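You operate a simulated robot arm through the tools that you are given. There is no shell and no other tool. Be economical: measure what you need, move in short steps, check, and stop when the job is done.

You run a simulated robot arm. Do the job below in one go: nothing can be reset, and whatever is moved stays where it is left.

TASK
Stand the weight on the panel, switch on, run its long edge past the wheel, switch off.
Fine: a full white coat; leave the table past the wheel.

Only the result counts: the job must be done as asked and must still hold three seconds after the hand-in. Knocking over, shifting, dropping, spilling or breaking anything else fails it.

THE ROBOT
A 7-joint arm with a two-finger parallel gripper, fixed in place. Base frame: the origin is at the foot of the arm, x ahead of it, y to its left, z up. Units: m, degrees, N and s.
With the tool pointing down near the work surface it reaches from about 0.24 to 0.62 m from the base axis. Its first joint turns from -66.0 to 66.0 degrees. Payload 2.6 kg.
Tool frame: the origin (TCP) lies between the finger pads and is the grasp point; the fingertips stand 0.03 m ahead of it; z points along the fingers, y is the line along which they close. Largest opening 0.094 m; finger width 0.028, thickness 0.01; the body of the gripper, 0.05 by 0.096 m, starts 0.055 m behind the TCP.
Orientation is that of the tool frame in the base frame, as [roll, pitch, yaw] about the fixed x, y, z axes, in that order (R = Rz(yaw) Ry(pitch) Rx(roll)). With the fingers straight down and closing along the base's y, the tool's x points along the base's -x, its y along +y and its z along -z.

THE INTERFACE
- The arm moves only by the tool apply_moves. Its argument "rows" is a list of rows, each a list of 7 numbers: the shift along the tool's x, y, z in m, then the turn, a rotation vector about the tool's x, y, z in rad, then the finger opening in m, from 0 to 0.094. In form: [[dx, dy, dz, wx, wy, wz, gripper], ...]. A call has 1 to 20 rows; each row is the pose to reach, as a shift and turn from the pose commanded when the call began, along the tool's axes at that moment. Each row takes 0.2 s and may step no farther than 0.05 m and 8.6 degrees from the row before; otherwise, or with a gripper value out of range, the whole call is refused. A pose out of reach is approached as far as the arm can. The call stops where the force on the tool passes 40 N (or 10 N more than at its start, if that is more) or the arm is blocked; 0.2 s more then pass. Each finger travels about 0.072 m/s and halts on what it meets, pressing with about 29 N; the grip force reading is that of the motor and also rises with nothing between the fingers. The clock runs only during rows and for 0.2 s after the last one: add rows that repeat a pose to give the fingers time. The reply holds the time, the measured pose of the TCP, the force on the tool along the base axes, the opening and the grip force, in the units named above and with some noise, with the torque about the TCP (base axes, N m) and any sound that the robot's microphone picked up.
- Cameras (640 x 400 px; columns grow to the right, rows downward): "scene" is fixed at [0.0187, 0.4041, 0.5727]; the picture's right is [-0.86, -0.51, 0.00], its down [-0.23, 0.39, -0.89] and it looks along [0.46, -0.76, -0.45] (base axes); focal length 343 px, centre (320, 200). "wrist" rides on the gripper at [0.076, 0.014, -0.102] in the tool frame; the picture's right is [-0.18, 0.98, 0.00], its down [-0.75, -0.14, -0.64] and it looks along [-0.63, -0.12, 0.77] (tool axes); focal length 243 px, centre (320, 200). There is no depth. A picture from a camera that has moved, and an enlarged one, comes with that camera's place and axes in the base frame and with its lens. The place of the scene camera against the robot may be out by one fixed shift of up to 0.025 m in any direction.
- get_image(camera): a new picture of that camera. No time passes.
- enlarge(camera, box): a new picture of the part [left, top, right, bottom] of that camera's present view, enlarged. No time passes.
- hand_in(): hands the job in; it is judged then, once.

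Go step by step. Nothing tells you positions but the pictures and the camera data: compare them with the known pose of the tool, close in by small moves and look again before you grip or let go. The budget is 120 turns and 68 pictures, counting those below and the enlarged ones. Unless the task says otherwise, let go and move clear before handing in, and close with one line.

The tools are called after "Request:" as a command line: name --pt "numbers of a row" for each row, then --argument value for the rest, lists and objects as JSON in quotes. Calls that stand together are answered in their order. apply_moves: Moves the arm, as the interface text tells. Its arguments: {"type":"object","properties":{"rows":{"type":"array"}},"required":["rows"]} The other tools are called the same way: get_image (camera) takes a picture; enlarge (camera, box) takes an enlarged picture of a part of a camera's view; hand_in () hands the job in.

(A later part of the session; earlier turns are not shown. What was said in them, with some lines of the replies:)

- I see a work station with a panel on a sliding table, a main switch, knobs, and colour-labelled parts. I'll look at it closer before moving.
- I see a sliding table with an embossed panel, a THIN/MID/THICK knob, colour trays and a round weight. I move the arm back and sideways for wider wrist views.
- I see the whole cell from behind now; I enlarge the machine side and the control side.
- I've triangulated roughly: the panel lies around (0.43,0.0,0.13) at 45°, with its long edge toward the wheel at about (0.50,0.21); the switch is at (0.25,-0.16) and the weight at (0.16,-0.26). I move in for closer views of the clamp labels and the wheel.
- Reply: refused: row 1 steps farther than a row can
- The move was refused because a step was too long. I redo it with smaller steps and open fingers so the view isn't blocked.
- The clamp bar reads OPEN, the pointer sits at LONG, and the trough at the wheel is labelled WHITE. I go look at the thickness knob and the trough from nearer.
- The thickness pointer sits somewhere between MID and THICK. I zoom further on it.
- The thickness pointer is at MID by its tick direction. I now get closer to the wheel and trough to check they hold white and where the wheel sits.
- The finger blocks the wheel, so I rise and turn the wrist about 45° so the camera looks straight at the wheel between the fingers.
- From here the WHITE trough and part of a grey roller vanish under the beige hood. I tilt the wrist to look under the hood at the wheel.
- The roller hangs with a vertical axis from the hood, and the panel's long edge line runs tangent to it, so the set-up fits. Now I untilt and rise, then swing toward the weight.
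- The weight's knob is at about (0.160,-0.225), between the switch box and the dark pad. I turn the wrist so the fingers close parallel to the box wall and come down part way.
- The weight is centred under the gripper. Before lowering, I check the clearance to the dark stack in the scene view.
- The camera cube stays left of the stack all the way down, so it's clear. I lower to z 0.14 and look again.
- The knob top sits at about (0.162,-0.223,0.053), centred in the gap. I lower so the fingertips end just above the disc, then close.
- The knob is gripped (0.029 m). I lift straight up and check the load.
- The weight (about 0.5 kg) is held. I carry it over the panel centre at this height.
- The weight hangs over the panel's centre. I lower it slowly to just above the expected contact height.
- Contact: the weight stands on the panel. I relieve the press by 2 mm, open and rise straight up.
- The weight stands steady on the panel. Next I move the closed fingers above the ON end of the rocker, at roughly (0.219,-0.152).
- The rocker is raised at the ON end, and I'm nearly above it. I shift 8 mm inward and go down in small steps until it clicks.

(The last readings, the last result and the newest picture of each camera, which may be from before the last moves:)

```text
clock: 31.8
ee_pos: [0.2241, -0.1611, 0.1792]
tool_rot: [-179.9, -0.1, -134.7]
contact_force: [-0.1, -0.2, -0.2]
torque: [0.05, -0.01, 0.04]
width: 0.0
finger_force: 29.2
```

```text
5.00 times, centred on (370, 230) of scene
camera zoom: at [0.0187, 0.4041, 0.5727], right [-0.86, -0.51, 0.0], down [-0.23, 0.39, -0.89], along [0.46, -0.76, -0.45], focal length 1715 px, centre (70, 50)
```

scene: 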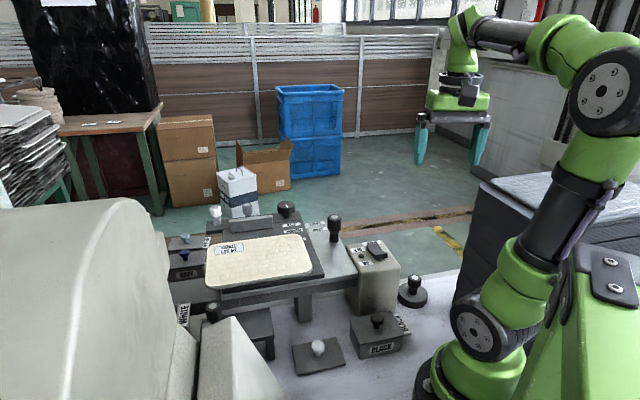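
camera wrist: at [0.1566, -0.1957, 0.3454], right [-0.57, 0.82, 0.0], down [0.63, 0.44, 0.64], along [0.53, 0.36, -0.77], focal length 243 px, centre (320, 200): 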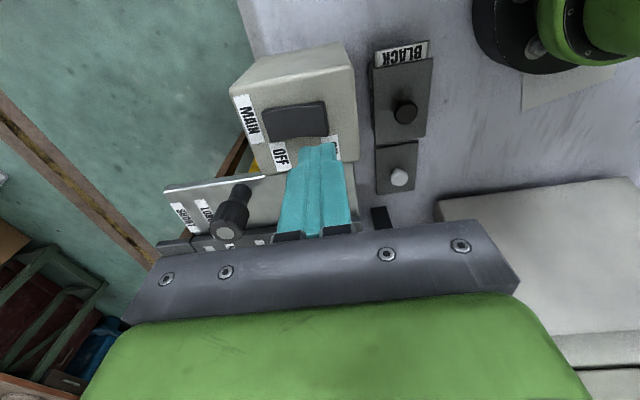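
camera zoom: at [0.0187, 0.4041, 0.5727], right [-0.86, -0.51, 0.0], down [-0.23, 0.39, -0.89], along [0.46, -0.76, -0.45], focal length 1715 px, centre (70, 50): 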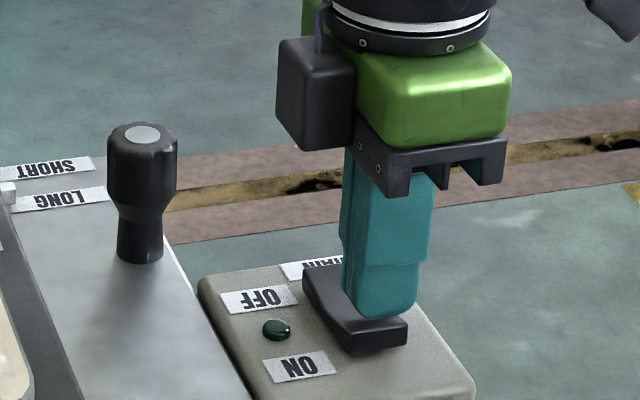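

Request:
apply_moves --pt "0 0 0.003 0 0 0 0.0" --pt "0 0 0.006 0 0 0 0.0" --pt "0 0 0.009 0 0 0 0.0" --pt "0 0 0.012 0 0 0 0.0"

Request:
enlarge --camera "scene" --box '[320, 190, 420, 270]'

```text
clock: 32.3
ee_pos: [0.2234, -0.1595, 0.1786]
tool_rot: [-179.9, 0.0, -134.9]
contact_force: [-3.5, 1.3, 8.1]
torque: [-0.01, 0.08, -0.01]
width: 0.0001
finger_force: 29.1
stopped in row 2: the force on the tool passed its limit at 51 N (the readings are from after the stop); the commanded pose is now the measured one
```

```text
5.00 times, centred on (370, 230) of scene
camera zoom: at [0.0186, 0.4042, 0.5726], right [-0.86, -0.51, 0.0], down [-0.23, 0.39, -0.89], along [0.46, -0.76, -0.45], focal length 1715 px, centre (70, 50)
```

zoom: 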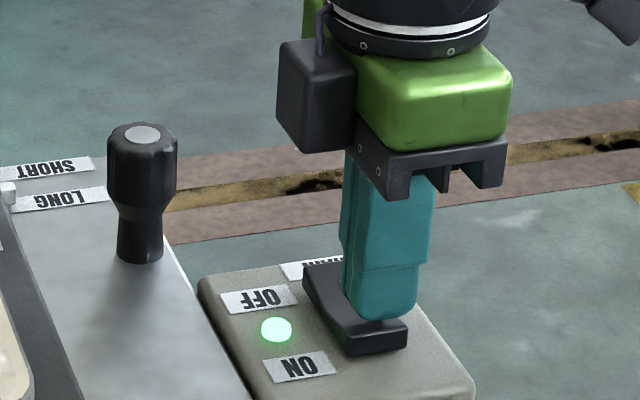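

The lamp is lit, so the machine is on. I rise and move above the table handle at about (0.347,-0.173), turning so the fingers close along the travel direction.

Request:
apply_moves --pt "0 0 -0.04 0 0 0 0.0" --pt "0 0 -0.08 0 0 0.0 0.02" --pt "0 0 -0.11 0 0 0.14 0.04" --pt "-0.01 -0.01 -0.11 0 0 0.28 0.06" --pt "-0.02 -0.025 -0.11 0 0 0.42 0.06" --pt "-0.03 -0.04 -0.11 0 0 0.56 0.06" --pt "-0.04 -0.055 -0.11 0 0 0.7 0.06" --pt "-0.055 -0.07 -0.11 0 0 0.84 0.06" --pt "-0.065 -0.085 -0.11 0 0 0.98 0.06" --pt "-0.0775 -0.0972 -0.11 0 0 1.12 0.06" --pt "-0.0775 -0.0972 -0.11 0 0 1.26 0.06" --pt "-0.0775 -0.0972 -0.11 0 0 1.4 0.06" --pt "-0.0775 -0.0972 -0.11 0 0 1.52 0.06" --pt "-0.0775 -0.0972 -0.11 0 0 1.574 0.06" --pt "-0.0775 -0.0972 -0.11 0 0 1.574 0.06"

Request:
get_image --camera "wrist"

```text
clock: 35.5
ee_pos: [0.3472, -0.1729, 0.2893]
tool_rot: [180.0, -0.1, 134.8]
contact_force: [0.0, -0.8, 0.0]
torque: [0.03, 0.0, 0.01]
width: 0.0601
finger_force: 0.1
```

```text
24 pictures are left
camera wrist: at [0.3032, -0.1094, 0.3915], right [0.83, 0.56, 0.0], down [0.43, -0.63, 0.64], along [0.36, -0.53, -0.77], focal length 243 px, centre (320, 200)
```

wrist: 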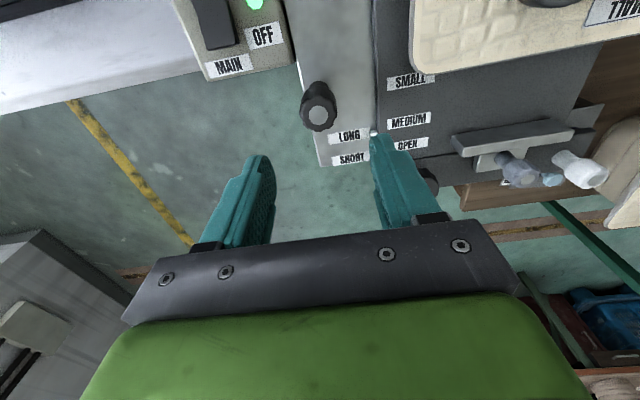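

The handle top is centred. I lower onto it and close.

Request:
apply_moves --pt "0 -0.0026 0.04 0 0 0 0.06" --pt "0 -0.0026 0.08 0 0 0 0.06" --pt "0 -0.0026 0.105 0 0 0 0.06" --pt "0 -0.0026 0.115 0 0 0 0.06" --pt "0 -0.0026 0.115 0 0 0 0.05" --pt "0 -0.0026 0.115 0 0 0 0.03" --pt "0 -0.0026 0.115 0 0 0 0.015" --pt "0 -0.0026 0.115 0 0 0 0.015"

Request:
enlarge --camera "scene" --box '[180, 160, 420, 310]'

```text
clock: 37.3
ee_pos: [0.347, -0.1728, 0.1733]
tool_rot: [179.8, 0.0, 135.0]
contact_force: [15.8, 9.9, -6.2]
torque: [-0.16, -0.47, -0.14]
width: 0.0315
finger_force: 45.0
```

```text
2.67 times, centred on (300, 235) of scene
camera zoom: at [0.0187, 0.4042, 0.5726], right [-0.86, -0.51, 0.0], down [-0.23, 0.39, -0.89], along [0.46, -0.76, -0.45], focal length 914 px, centre (373, 107)
```

zoom: 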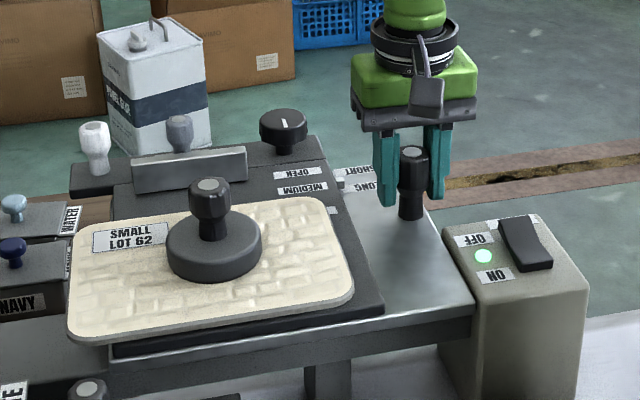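

Gripped, lamp lit. I try a short slow push along the travel direction and watch the side force.

Request:
apply_moves --pt "0 0.008 0 0 0 0 0.01" --pt "0 0.014 0 0 0 0 0.01" --pt "0 0.02 0 0 0 0 0.01" --pt "0 0.026 0 0 0 0 0.01" --pt "0 0.032 0 0 0 0 0.01"

Request:
enlarge --camera "scene" --box '[160, 160, 400, 310]'

```text
clock: 38.5
ee_pos: [0.367, -0.1525, 0.1728]
tool_rot: [-179.9, -0.1, 134.9]
contact_force: [1.5, -1.9, -20.7]
torque: [0.22, 0.11, -0.23]
width: 0.0316
finger_force: 45.5
```

```text
2.67 times, centred on (280, 235) of scene
camera zoom: at [0.0188, 0.4041, 0.5727], right [-0.86, -0.51, 0.0], down [-0.23, 0.39, -0.89], along [0.46, -0.76, -0.45], focal length 914 px, centre (427, 107)
```

zoom: 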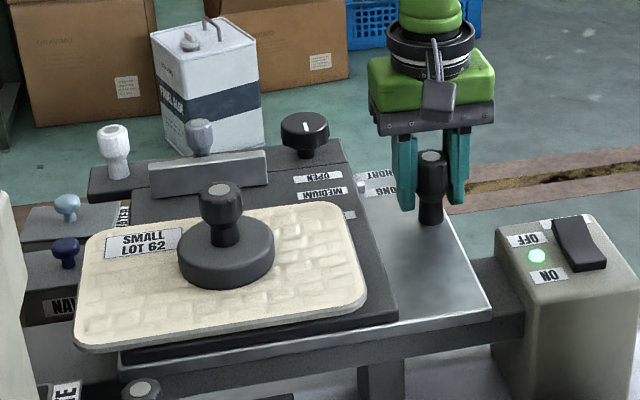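

The table slides freely along exactly 45° with the panel and weight riding along. I continue slowly toward the wheel, easing the vertical strain by 1 mm.

Request:
apply_moves --pt "0 0.006 0.001 0 0 0 0.01" --pt "0 0.012 0.001 0 0 0 0.01" --pt "0 0.018 0.001 0 0 0 0.01" --pt "0 0.024 0.001 0 0 0 0.01" --pt "0 0.03 0.001 0 0 0 0.01" --pt "0 0.036 0.001 0 0 0 0.01" --pt "0 0.042 0.001 0 0 0 0.01" --pt "0 0.048 0.001 0 0 0 0.01" --pt "0 0.054 0.001 0 0 0 0.01" --pt "0 0.06 0.001 0 0 0 0.01" --pt "0 0.066 0.001 0 0 0 0.01" --pt "0 0.072 0.001 0 0 0 0.01"

Request:
get_image --camera "scene"

```text
clock: 41.1
ee_pos: [0.4201, -0.1013, 0.1719]
tool_rot: [180.0, 0.1, 135.0]
contact_force: [-8.4, 5.6, 1.1]
torque: [-0.52, -0.38, 0.11]
width: 0.0317
finger_force: 44.8
```

```text
21 pictures are left
```

scene: 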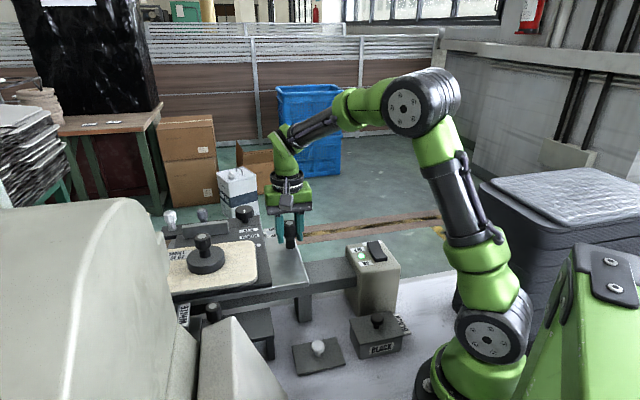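

Still moving well; a slight side strain is building, so I add a millimetre of correction and continue.

Request:
apply_moves --pt "0.0005 0.006 0 0 0 0 0.01" --pt "0.001 0.012 0 0 0 0 0.01" --pt "0.001 0.018 0 0 0 0 0.01" --pt "0.0013 0.024 0 0 0 0 0.01" --pt "0.0015 0.03 0 0 0 0 0.01" --pt "0.0015 0.036 0 0 0 0 0.01" --pt "0.0015 0.042 0 0 0 0 0.01" --pt "0.0018 0.048 0 0 0 0 0.01" --pt "0.002 0.054 0 0 0 0 0.01" --pt "0.002 0.06 0 0 0 0 0.01" --pt "0.002 0.066 0 0 0 0 0.01" --pt "0.002 0.072 0 0 0 0 0.01"

Request:
get_image --camera "scene"

```text
clock: 43.7
ee_pos: [0.4688, -0.0501, 0.1725]
tool_rot: [-179.9, 0.5, 135.0]
contact_force: [19.4, -19.9, -7.5]
torque: [-0.02, 0.11, 0.06]
width: 0.0315
finger_force: 45.3
```

```text
20 pictures are left
```

scene: 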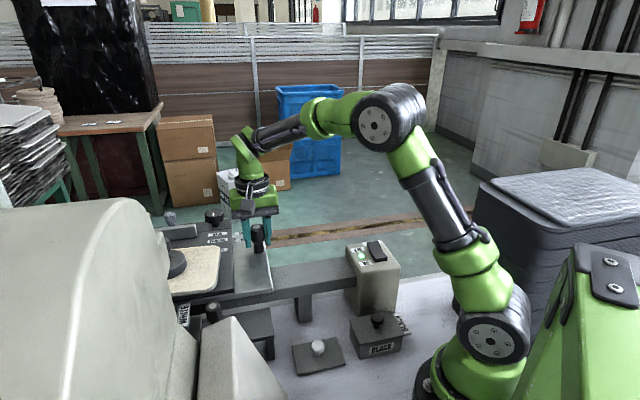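

Over-corrected: I remove that offset and continue straight.

Request:
apply_moves --pt "-0.0015 0.003 0 0 0 0 0.01" --pt "-0.0025 0.009 0 0 0 0 0.01" --pt "-0.0025 0.015 0 0 0 0 0.01" --pt "-0.0025 0.021 0 0 0 0 0.01" --pt "-0.0025 0.027 0 0 0 0 0.01" --pt "-0.0025 0.033 0 0 0 0 0.01" --pt "-0.0025 0.039 0 0 0 0 0.01" --pt "-0.0025 0.045 0 0 0 0 0.01" --pt "-0.0025 0.051 0 0 0 0 0.01"

```text
clock: 45.7
ee_pos: [0.5067, -0.0139, 0.1726]
tool_rot: [179.9, -0.1, 135.0]
contact_force: [-3.8, 2.1, 9.2]
torque: [0.79, 0.5, 0.08]
width: 0.0313
finger_force: 44.9
```

Travel is now about 0.225 m with little force. I continue to clear the wheel.

Request:
apply_moves --pt "0.0003 0.006 0 0 0 0 0.01" --pt "0.0003 0.012 0 0 0 0 0.01" --pt "0.0003 0.018 0 0 0 0 0.01" --pt "0.0003 0.024 0 0 0 0 0.01" --pt "0.0003 0.03 0 0 0 0 0.01" --pt "0.0003 0.036 0 0 0 0 0.01" --pt "0.0003 0.042 0 0 0 0 0.01" --pt "0.0003 0.048 0 0 0 0 0.01" --pt "0.0003 0.054 0 0 0 0 0.01"

Request:
get_image --camera "scene"

Request:
get_image --camera "wrist"

```text
clock: 47.7
ee_pos: [0.5437, 0.0247, 0.1723]
tool_rot: [179.9, -0.1, 135.1]
contact_force: [-9.5, 8.2, 4.8]
torque: [0.63, 0.31, 0.29]
width: 0.0315
finger_force: 45.4
```

```text
19 pictures are left
```

scene: 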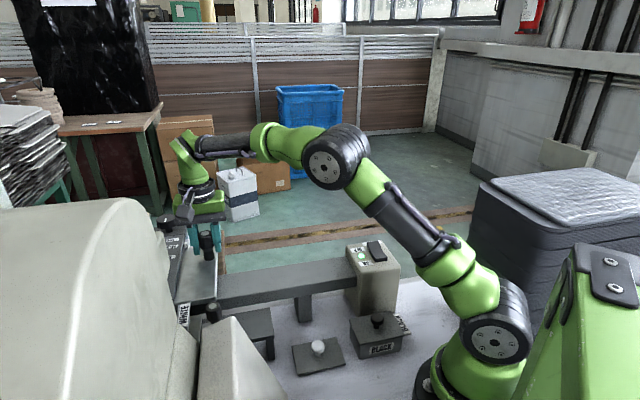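

```text
18 pictures are left
camera wrist: at [0.5007, 0.0877, 0.2758], right [0.83, 0.56, 0.0], down [0.43, -0.63, 0.64], along [0.36, -0.53, -0.77], focal length 243 px, centre (320, 200)
```

wrist: 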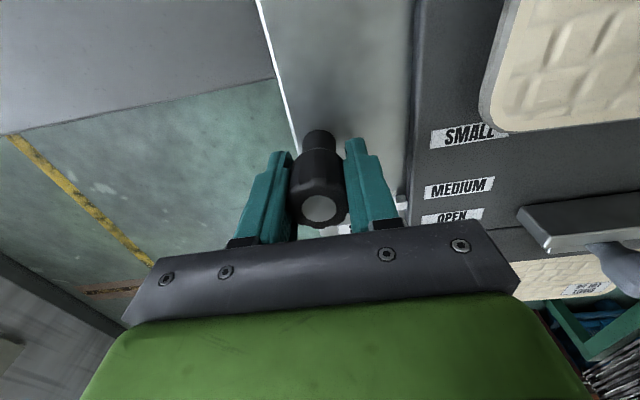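

The table has travelled 0.28 m. I push about 4 cm further to be surely past the wheel.

Request:
apply_moves --pt "0.0006 0.006 0 0 0 0 0.01" --pt "0.0006 0.012 0 0 0 0 0.01" --pt "0.0006 0.018 0 0 0 0 0.01" --pt "0.0006 0.024 0 0 0 0 0.01" --pt "0.0006 0.03 0 0 0 0 0.01" --pt "0.0006 0.036 0 0 0 0 0.01" --pt "0.0006 0.04 0 0 0 0 0.01"

Request:
get_image --camera "wrist"

```text
clock: 49.3
ee_pos: [0.5717, 0.0523, 0.1738]
tool_rot: [180.0, 0.1, 135.0]
contact_force: [-9.2, 6.7, 1.4]
torque: [0.05, 0.06, -0.24]
width: 0.0316
finger_force: 44.6
```

```text
17 pictures are left
camera wrist: at [0.5285, 0.1158, 0.2756], right [0.83, 0.56, 0.0], down [0.43, -0.63, 0.64], along [0.36, -0.53, -0.77], focal length 243 px, centre (320, 200)
```

wrist: 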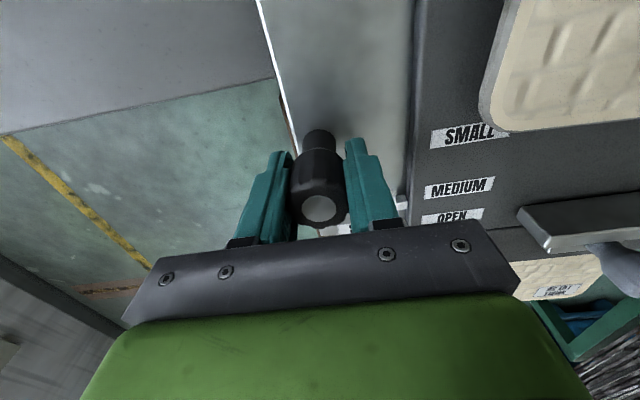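

Travel is 0.318 m, so the panel's trailing corner is about 5 cm past the wheel axis. I release the handle, rise, and inspect the coated edge before switching off.

Request:
apply_moves --pt "0 0 0 0 0 0 0.04" --pt "0 0 0 0 0 0 0.06" --pt "0 0 0 0 0 0 0.06" --pt "0 0 -0.03 0 0 0 0.06" --pt "0 0 -0.07 0 0 0 0.06" --pt "0 0 -0.11 0 0 0 0.06" --pt "0 0 -0.15 0 0 0 0.06" --pt "0 0 -0.19 0 0 0 0.06" --pt "0 0 -0.22 0 0 0 0.06" --pt "0 0 -0.22 0 0 0 0.06"

Request:
get_image --camera "wrist"

```text
clock: 51.5
ee_pos: [0.5399, 0.0479, 0.322]
tool_rot: [180.0, 0.1, 134.9]
contact_force: [0.0, -1.4, 0.1]
torque: [0.0, 0.01, -0.01]
width: 0.0602
finger_force: 0.1
out of reach, approached as far as the arm can: row 6, 7, 8, 9, 10
```

```text
16 pictures are left
camera wrist: at [0.4964, 0.1123, 0.4251], right [0.83, 0.56, 0.0], down [0.43, -0.63, 0.64], along [0.36, -0.53, -0.77], focal length 243 px, centre (320, 200)
```

wrist: 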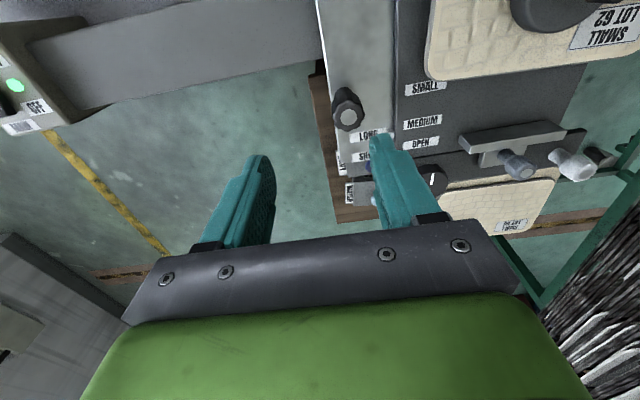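

I move back and over toward the wheel side, staying high, to look down at the long edge.

Request:
apply_moves --pt "0.03 0 -0.01 0 0 0 0.06" --pt "0.06 -0.002 -0.02 0 0 0 0.06" --pt "0.09 -0.004 -0.03 0 0 0 0.06" --pt "0.12 -0.006 -0.04 0 0 0 0.06" --pt "0.15 -0.008 -0.04 0 0 0 0.06" --pt "0.18 -0.01 -0.04 0 0 0 0.06" --pt "0.18 -0.01 -0.04 0 0 0 0.06"

Request:
get_image --camera "wrist"

```text
clock: 53.1
ee_pos: [0.4033, 0.1691, 0.3642]
tool_rot: [180.0, 0.1, 134.9]
contact_force: [0.6, -0.2, -0.4]
torque: [0.01, 0.02, 0.01]
width: 0.06
finger_force: 0.2
```

```text
15 pictures are left
camera wrist: at [0.3602, 0.2328, 0.4671], right [0.83, 0.56, 0.0], down [0.43, -0.63, 0.64], along [0.36, -0.53, -0.77], focal length 243 px, centre (320, 200)
```

wrist: 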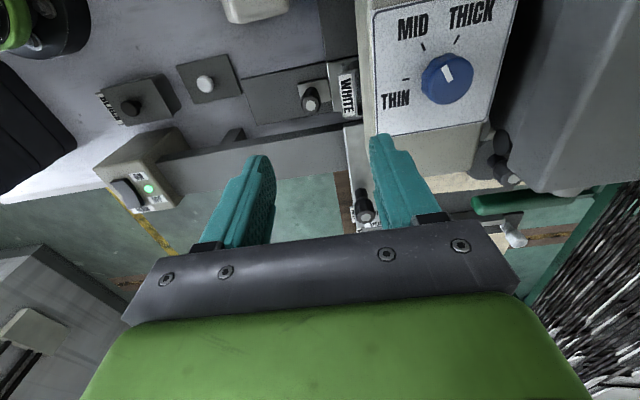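

Request:
enlarge --camera "wrist" --box '[340, 90, 560, 250]'

Request:
enlarge --camera "scene" --box '[140, 180, 260, 340]'

```text
2.50 times, centred on (450, 170) of wrist
camera zoom: at [0.3602, 0.2328, 0.4671], right [0.83, 0.56, 0.0], down [0.43, -0.63, 0.64], along [0.36, -0.53, -0.77], focal length 606 px, centre (-5, 275)
```

zoom: 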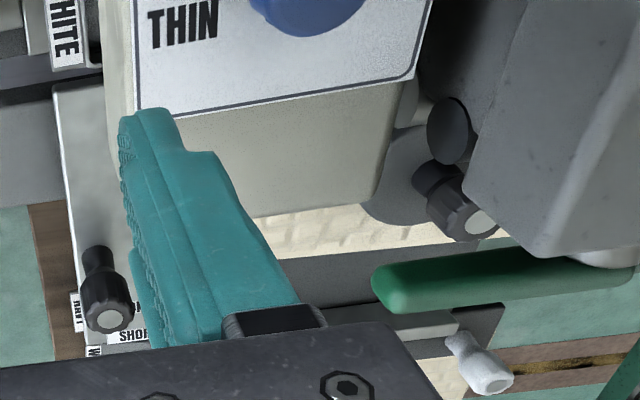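

```text
2.50 times, centred on (200, 260) of scene
camera zoom: at [0.0186, 0.4042, 0.5727], right [-0.86, -0.51, 0.0], down [-0.23, 0.39, -0.89], along [0.46, -0.76, -0.45], focal length 857 px, centre (620, 50)
```

zoom: 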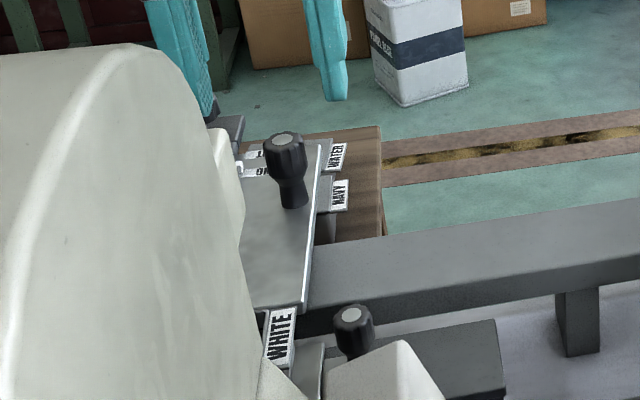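

The hood hides the coated edge from here; the weight is still standing on the panel. I turn to look along the travel direction at the running wheel and the trailing edge.

Request:
apply_moves --pt "-0.004 -0.01 0 0 0 -0.14 0.06" --pt "-0.008 -0.02 0 0 0 -0.28 0.06" --pt "-0.012 -0.03 0 0 0 -0.42 0.06" --pt "-0.016 -0.04 0 0 0 -0.56 0.06" --pt "-0.02 -0.05 0 0 0 -0.7 0.06" --pt "-0.024 -0.06 0.01 0 0 -0.84 0.07" --pt "-0.028 -0.07 0.02 0 0 -0.98 0.08" --pt "-0.032 -0.08 0.03 0 0 -1.12 0.094" --pt "-0.036 -0.09 0.04 0 0 -1.26 0.094" --pt "-0.04 -0.095 0.05 0 0 -1.4 0.094" --pt "-0.0426 -0.099 0.06 0 0 -1.52 0.094" --pt "-0.0426 -0.099 0.06 0 0 -1.574 0.094" --pt "-0.0426 -0.099 0.06 0 0 -1.574 0.094"

Request:
apply_moves --pt "0.0 0 0.01 0 -0.14 0 0.094" --pt "0.0 0 0.02 0 -0.28 0 0.094" --pt "0.0 0 0.03 0 -0.42 0 0.094" --pt "0.0 0 0.04 0 -0.55 0 0.094" --pt "0.0 0 0.05 0 -0.65 0 0.094" --pt "0.0 0 0.06 0 -0.7 0 0.094" --pt "0.0 0 0.06 0 -0.7 0 0.094"

Request:
enlarge --camera "wrist" --box '[200, 40, 440, 200]'

```text
clock: 55.9
ee_pos: [0.3637, 0.0677, 0.3033]
tool_rot: [-180.0, 0.0, -134.8]
contact_force: [0.3, 0.0, -0.3]
torque: [0.05, -0.01, 0.0]
width: 0.0941
finger_force: 0.0
```

```text
clock: 57.5
ee_pos: [0.3634, 0.0665, 0.2441]
tool_rot: [-179.9, 40.1, -134.9]
contact_force: [0.1, 0.8, 0.2]
torque: [0.0, -0.01, 0.0]
width: 0.0943
finger_force: 0.0
```

```text
2.50 times, centred on (320, 120) of wrist
camera zoom: at [0.2662, -0.0111, 0.2734], right [-0.6, 0.79, 0.12], down [0.21, 0.02, 0.98], along [0.77, 0.61, -0.18], focal length 606 px, centre (320, 400)
```

zoom: 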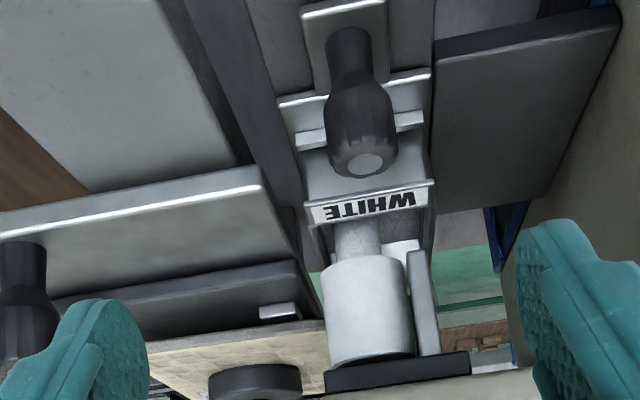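

The wheel is now running white and the panel edge lies tangent to it, past it. I zoom on the corner next to the wheel.

Request:
enlarge --camera "wrist" --box '[290, 150, 370, 200]'

```text
8.00 times, centred on (330, 175) of wrist
camera zoom: at [0.2662, -0.0111, 0.2734], right [-0.6, 0.79, 0.12], down [0.21, 0.02, 0.98], along [0.77, 0.61, -0.18], focal length 1941 px, centre (240, 400)
```

zoom: 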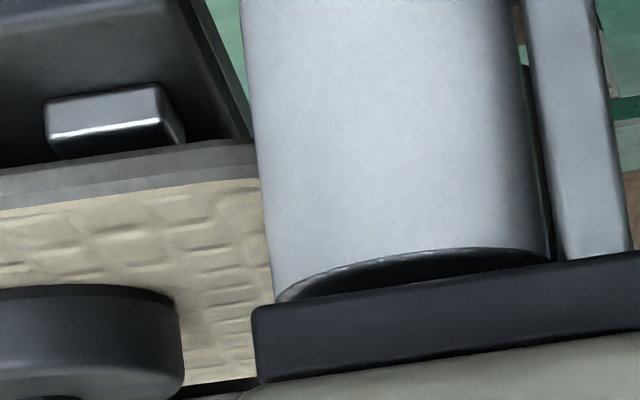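

The wheel is white all round and the panel lies tangent and fully past it, so the edge is coated. I straighten the wrist and go to the OFF end of the rocker.

Request:
apply_moves --pt "0.02 0 -0.02 0 0.14 0 0.06" --pt "0.04 0 -0.05 0 0.28 0 0.03" --pt "0.06 0 -0.08 0 0.42 0 0.0" --pt "0.07 0 -0.11 0 0.56 0 0.0" --pt "0.08 0 -0.14 0 0.68 0 0.0" --pt "0.08 0 -0.14 0 0.7 0 0.0" --pt "0.08 0 -0.14 0 0.7 0 0.0"

```text
clock: 59.1
ee_pos: [0.2572, -0.0395, 0.2982]
tool_rot: [180.0, 0.0, -134.9]
contact_force: [-0.4, 0.5, -0.1]
torque: [-0.01, 0.03, 0.04]
width: 0.0
finger_force: 29.4
```

Request:
apply_moves --pt "0.025 -0.022 0 0 0 0 0.0" --pt "0.05 -0.045 0 0 0 0 0.0" --pt "0.075 -0.067 0 0 0 0 0.0" --pt "0.1056 -0.0944 0.0 0 0 0 0.0" --pt "0.1056 -0.0944 0.04 0 0 0 0.0" --pt "0.1056 -0.0944 0.075 0 0 0 0.0" --pt "0.1056 -0.0944 0.075 0 0 0 0.0"

Request:
get_image --camera "wrist"

Request:
enlarge --camera "scene" --box '[320, 190, 420, 270]'

```text
clock: 60.7
ee_pos: [0.2481, -0.1816, 0.2215]
tool_rot: [-179.9, 0.1, -134.9]
contact_force: [0.7, -0.3, 0.3]
torque: [0.03, 0.01, 0.01]
width: 0.0
finger_force: 29.2
```

```text
10 pictures are left
camera wrist: at [0.1848, -0.226, 0.3261], right [-0.57, 0.82, 0.0], down [0.63, 0.43, 0.64], along [0.53, 0.36, -0.77], focal length 243 px, centre (320, 200)
```

wrist: 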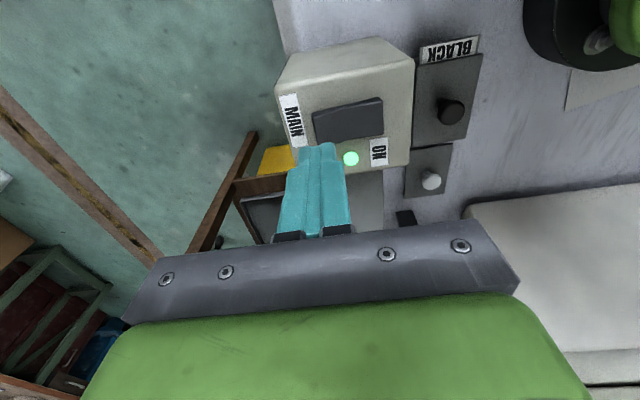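

```text
5.00 times, centred on (370, 230) of scene
camera zoom: at [0.0187, 0.4041, 0.5727], right [-0.86, -0.51, 0.0], down [-0.23, 0.39, -0.89], along [0.46, -0.76, -0.45], focal length 1715 px, centre (70, 50)
```

zoom: 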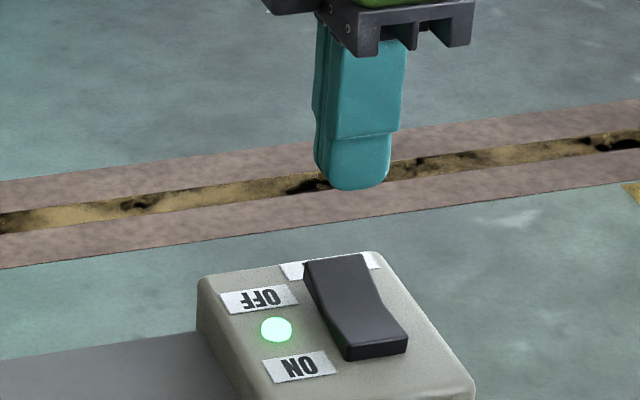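

The tip is above the raised OFF end. I go down in small steps.

Request:
apply_moves --pt "0.003 0.001 0.02 0 0 0 0.0" --pt "0.003 0.001 0.034 0 0 0 0.0" --pt "0.003 0.001 0.038 0 0 0 0.0" --pt "0.003 0.001 0.041 0 0 0 0.0" --pt "0.003 0.001 0.044 0 0 0 0.0" --pt "0.003 0.001 0.047 0 0 0 0.0" --pt "0.003 0.001 0.05 0 0 0 0.0"

Request:
enlarge --camera "scene" --box '[320, 190, 420, 270]'

```text
clock: 62.3
ee_pos: [0.2466, -0.1829, 0.1778]
tool_rot: [-179.9, 0.2, -135.1]
contact_force: [-4.7, 2.2, 9.0]
torque: [0.07, 0.23, -0.03]
width: 0.0
finger_force: 29.0
stopped in row 7: the force on the tool passed its limit at 47 N (the readings are from after the stop); the commanded pose is now the measured one
```

```text
5.00 times, centred on (370, 230) of scene
camera zoom: at [0.0186, 0.4042, 0.5726], right [-0.86, -0.51, 0.0], down [-0.23, 0.39, -0.89], along [0.46, -0.76, -0.45], focal length 1715 px, centre (70, 50)
```

zoom: 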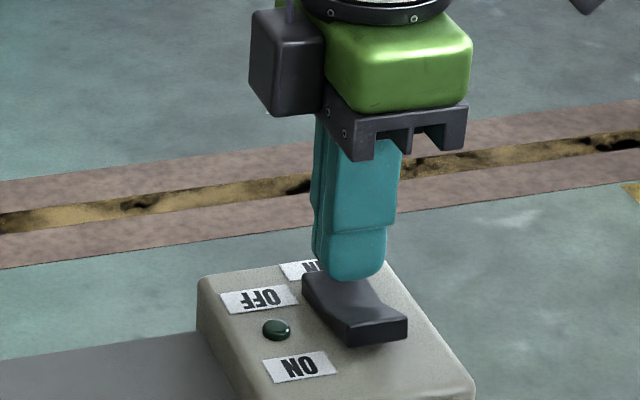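

The lamp is dark and the rocker is back on OFF. I lift clear and take a last look.

Request:
apply_moves --pt "0 0 -0.03 0 0 0 0.0" --pt "0 0 -0.07 0 0 0 0.0" --pt "0 0 -0.11 0 0 0 0.0" --pt "0 0 -0.15 0 0 0 0.0" --pt "0 0 -0.15 0 0 0 0.0"

Request:
get_image --camera "scene"

Request:
enlarge --camera "scene" --box '[130, 190, 290, 310]'

```text
clock: 63.5
ee_pos: [0.246, -0.1826, 0.329]
tool_rot: [-179.9, 0.2, -135.2]
contact_force: [-0.3, -0.2, -0.1]
torque: [-0.01, 0.0, 0.02]
width: 0.0
finger_force: 29.2
```

```text
7 pictures are left
```

scene: 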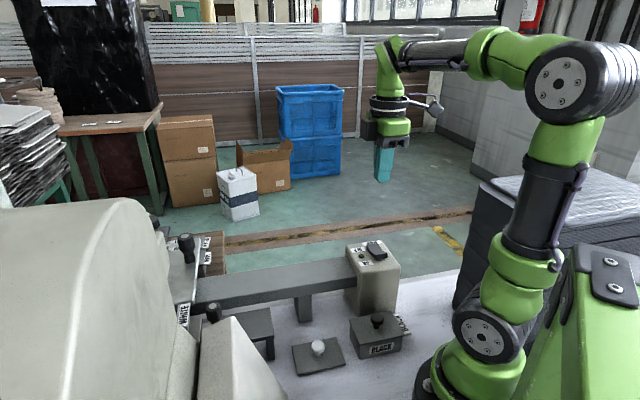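

```text
3.33 times, centred on (210, 250) of scene
camera zoom: at [0.0187, 0.4042, 0.5727], right [-0.86, -0.51, 0.0], down [-0.23, 0.39, -0.89], along [0.46, -0.76, -0.45], focal length 1143 px, centre (687, 33)
```

zoom: 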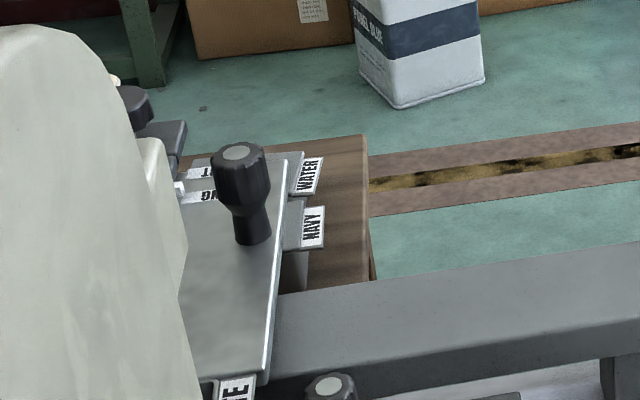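

The table rests past the wheel with the weight still on the panel, the machine is off and the arm is clear. I hand in.

Request:
hand_in

```text
The job is handed in.
```

I stood the weight on the panel, switched on, ran the long edge slowly past the white wheel, left the table beyond it and switched off. The hood hid the finished edge, so I couldn't see that the coat is full, only that the wheel was white and against the edge line.
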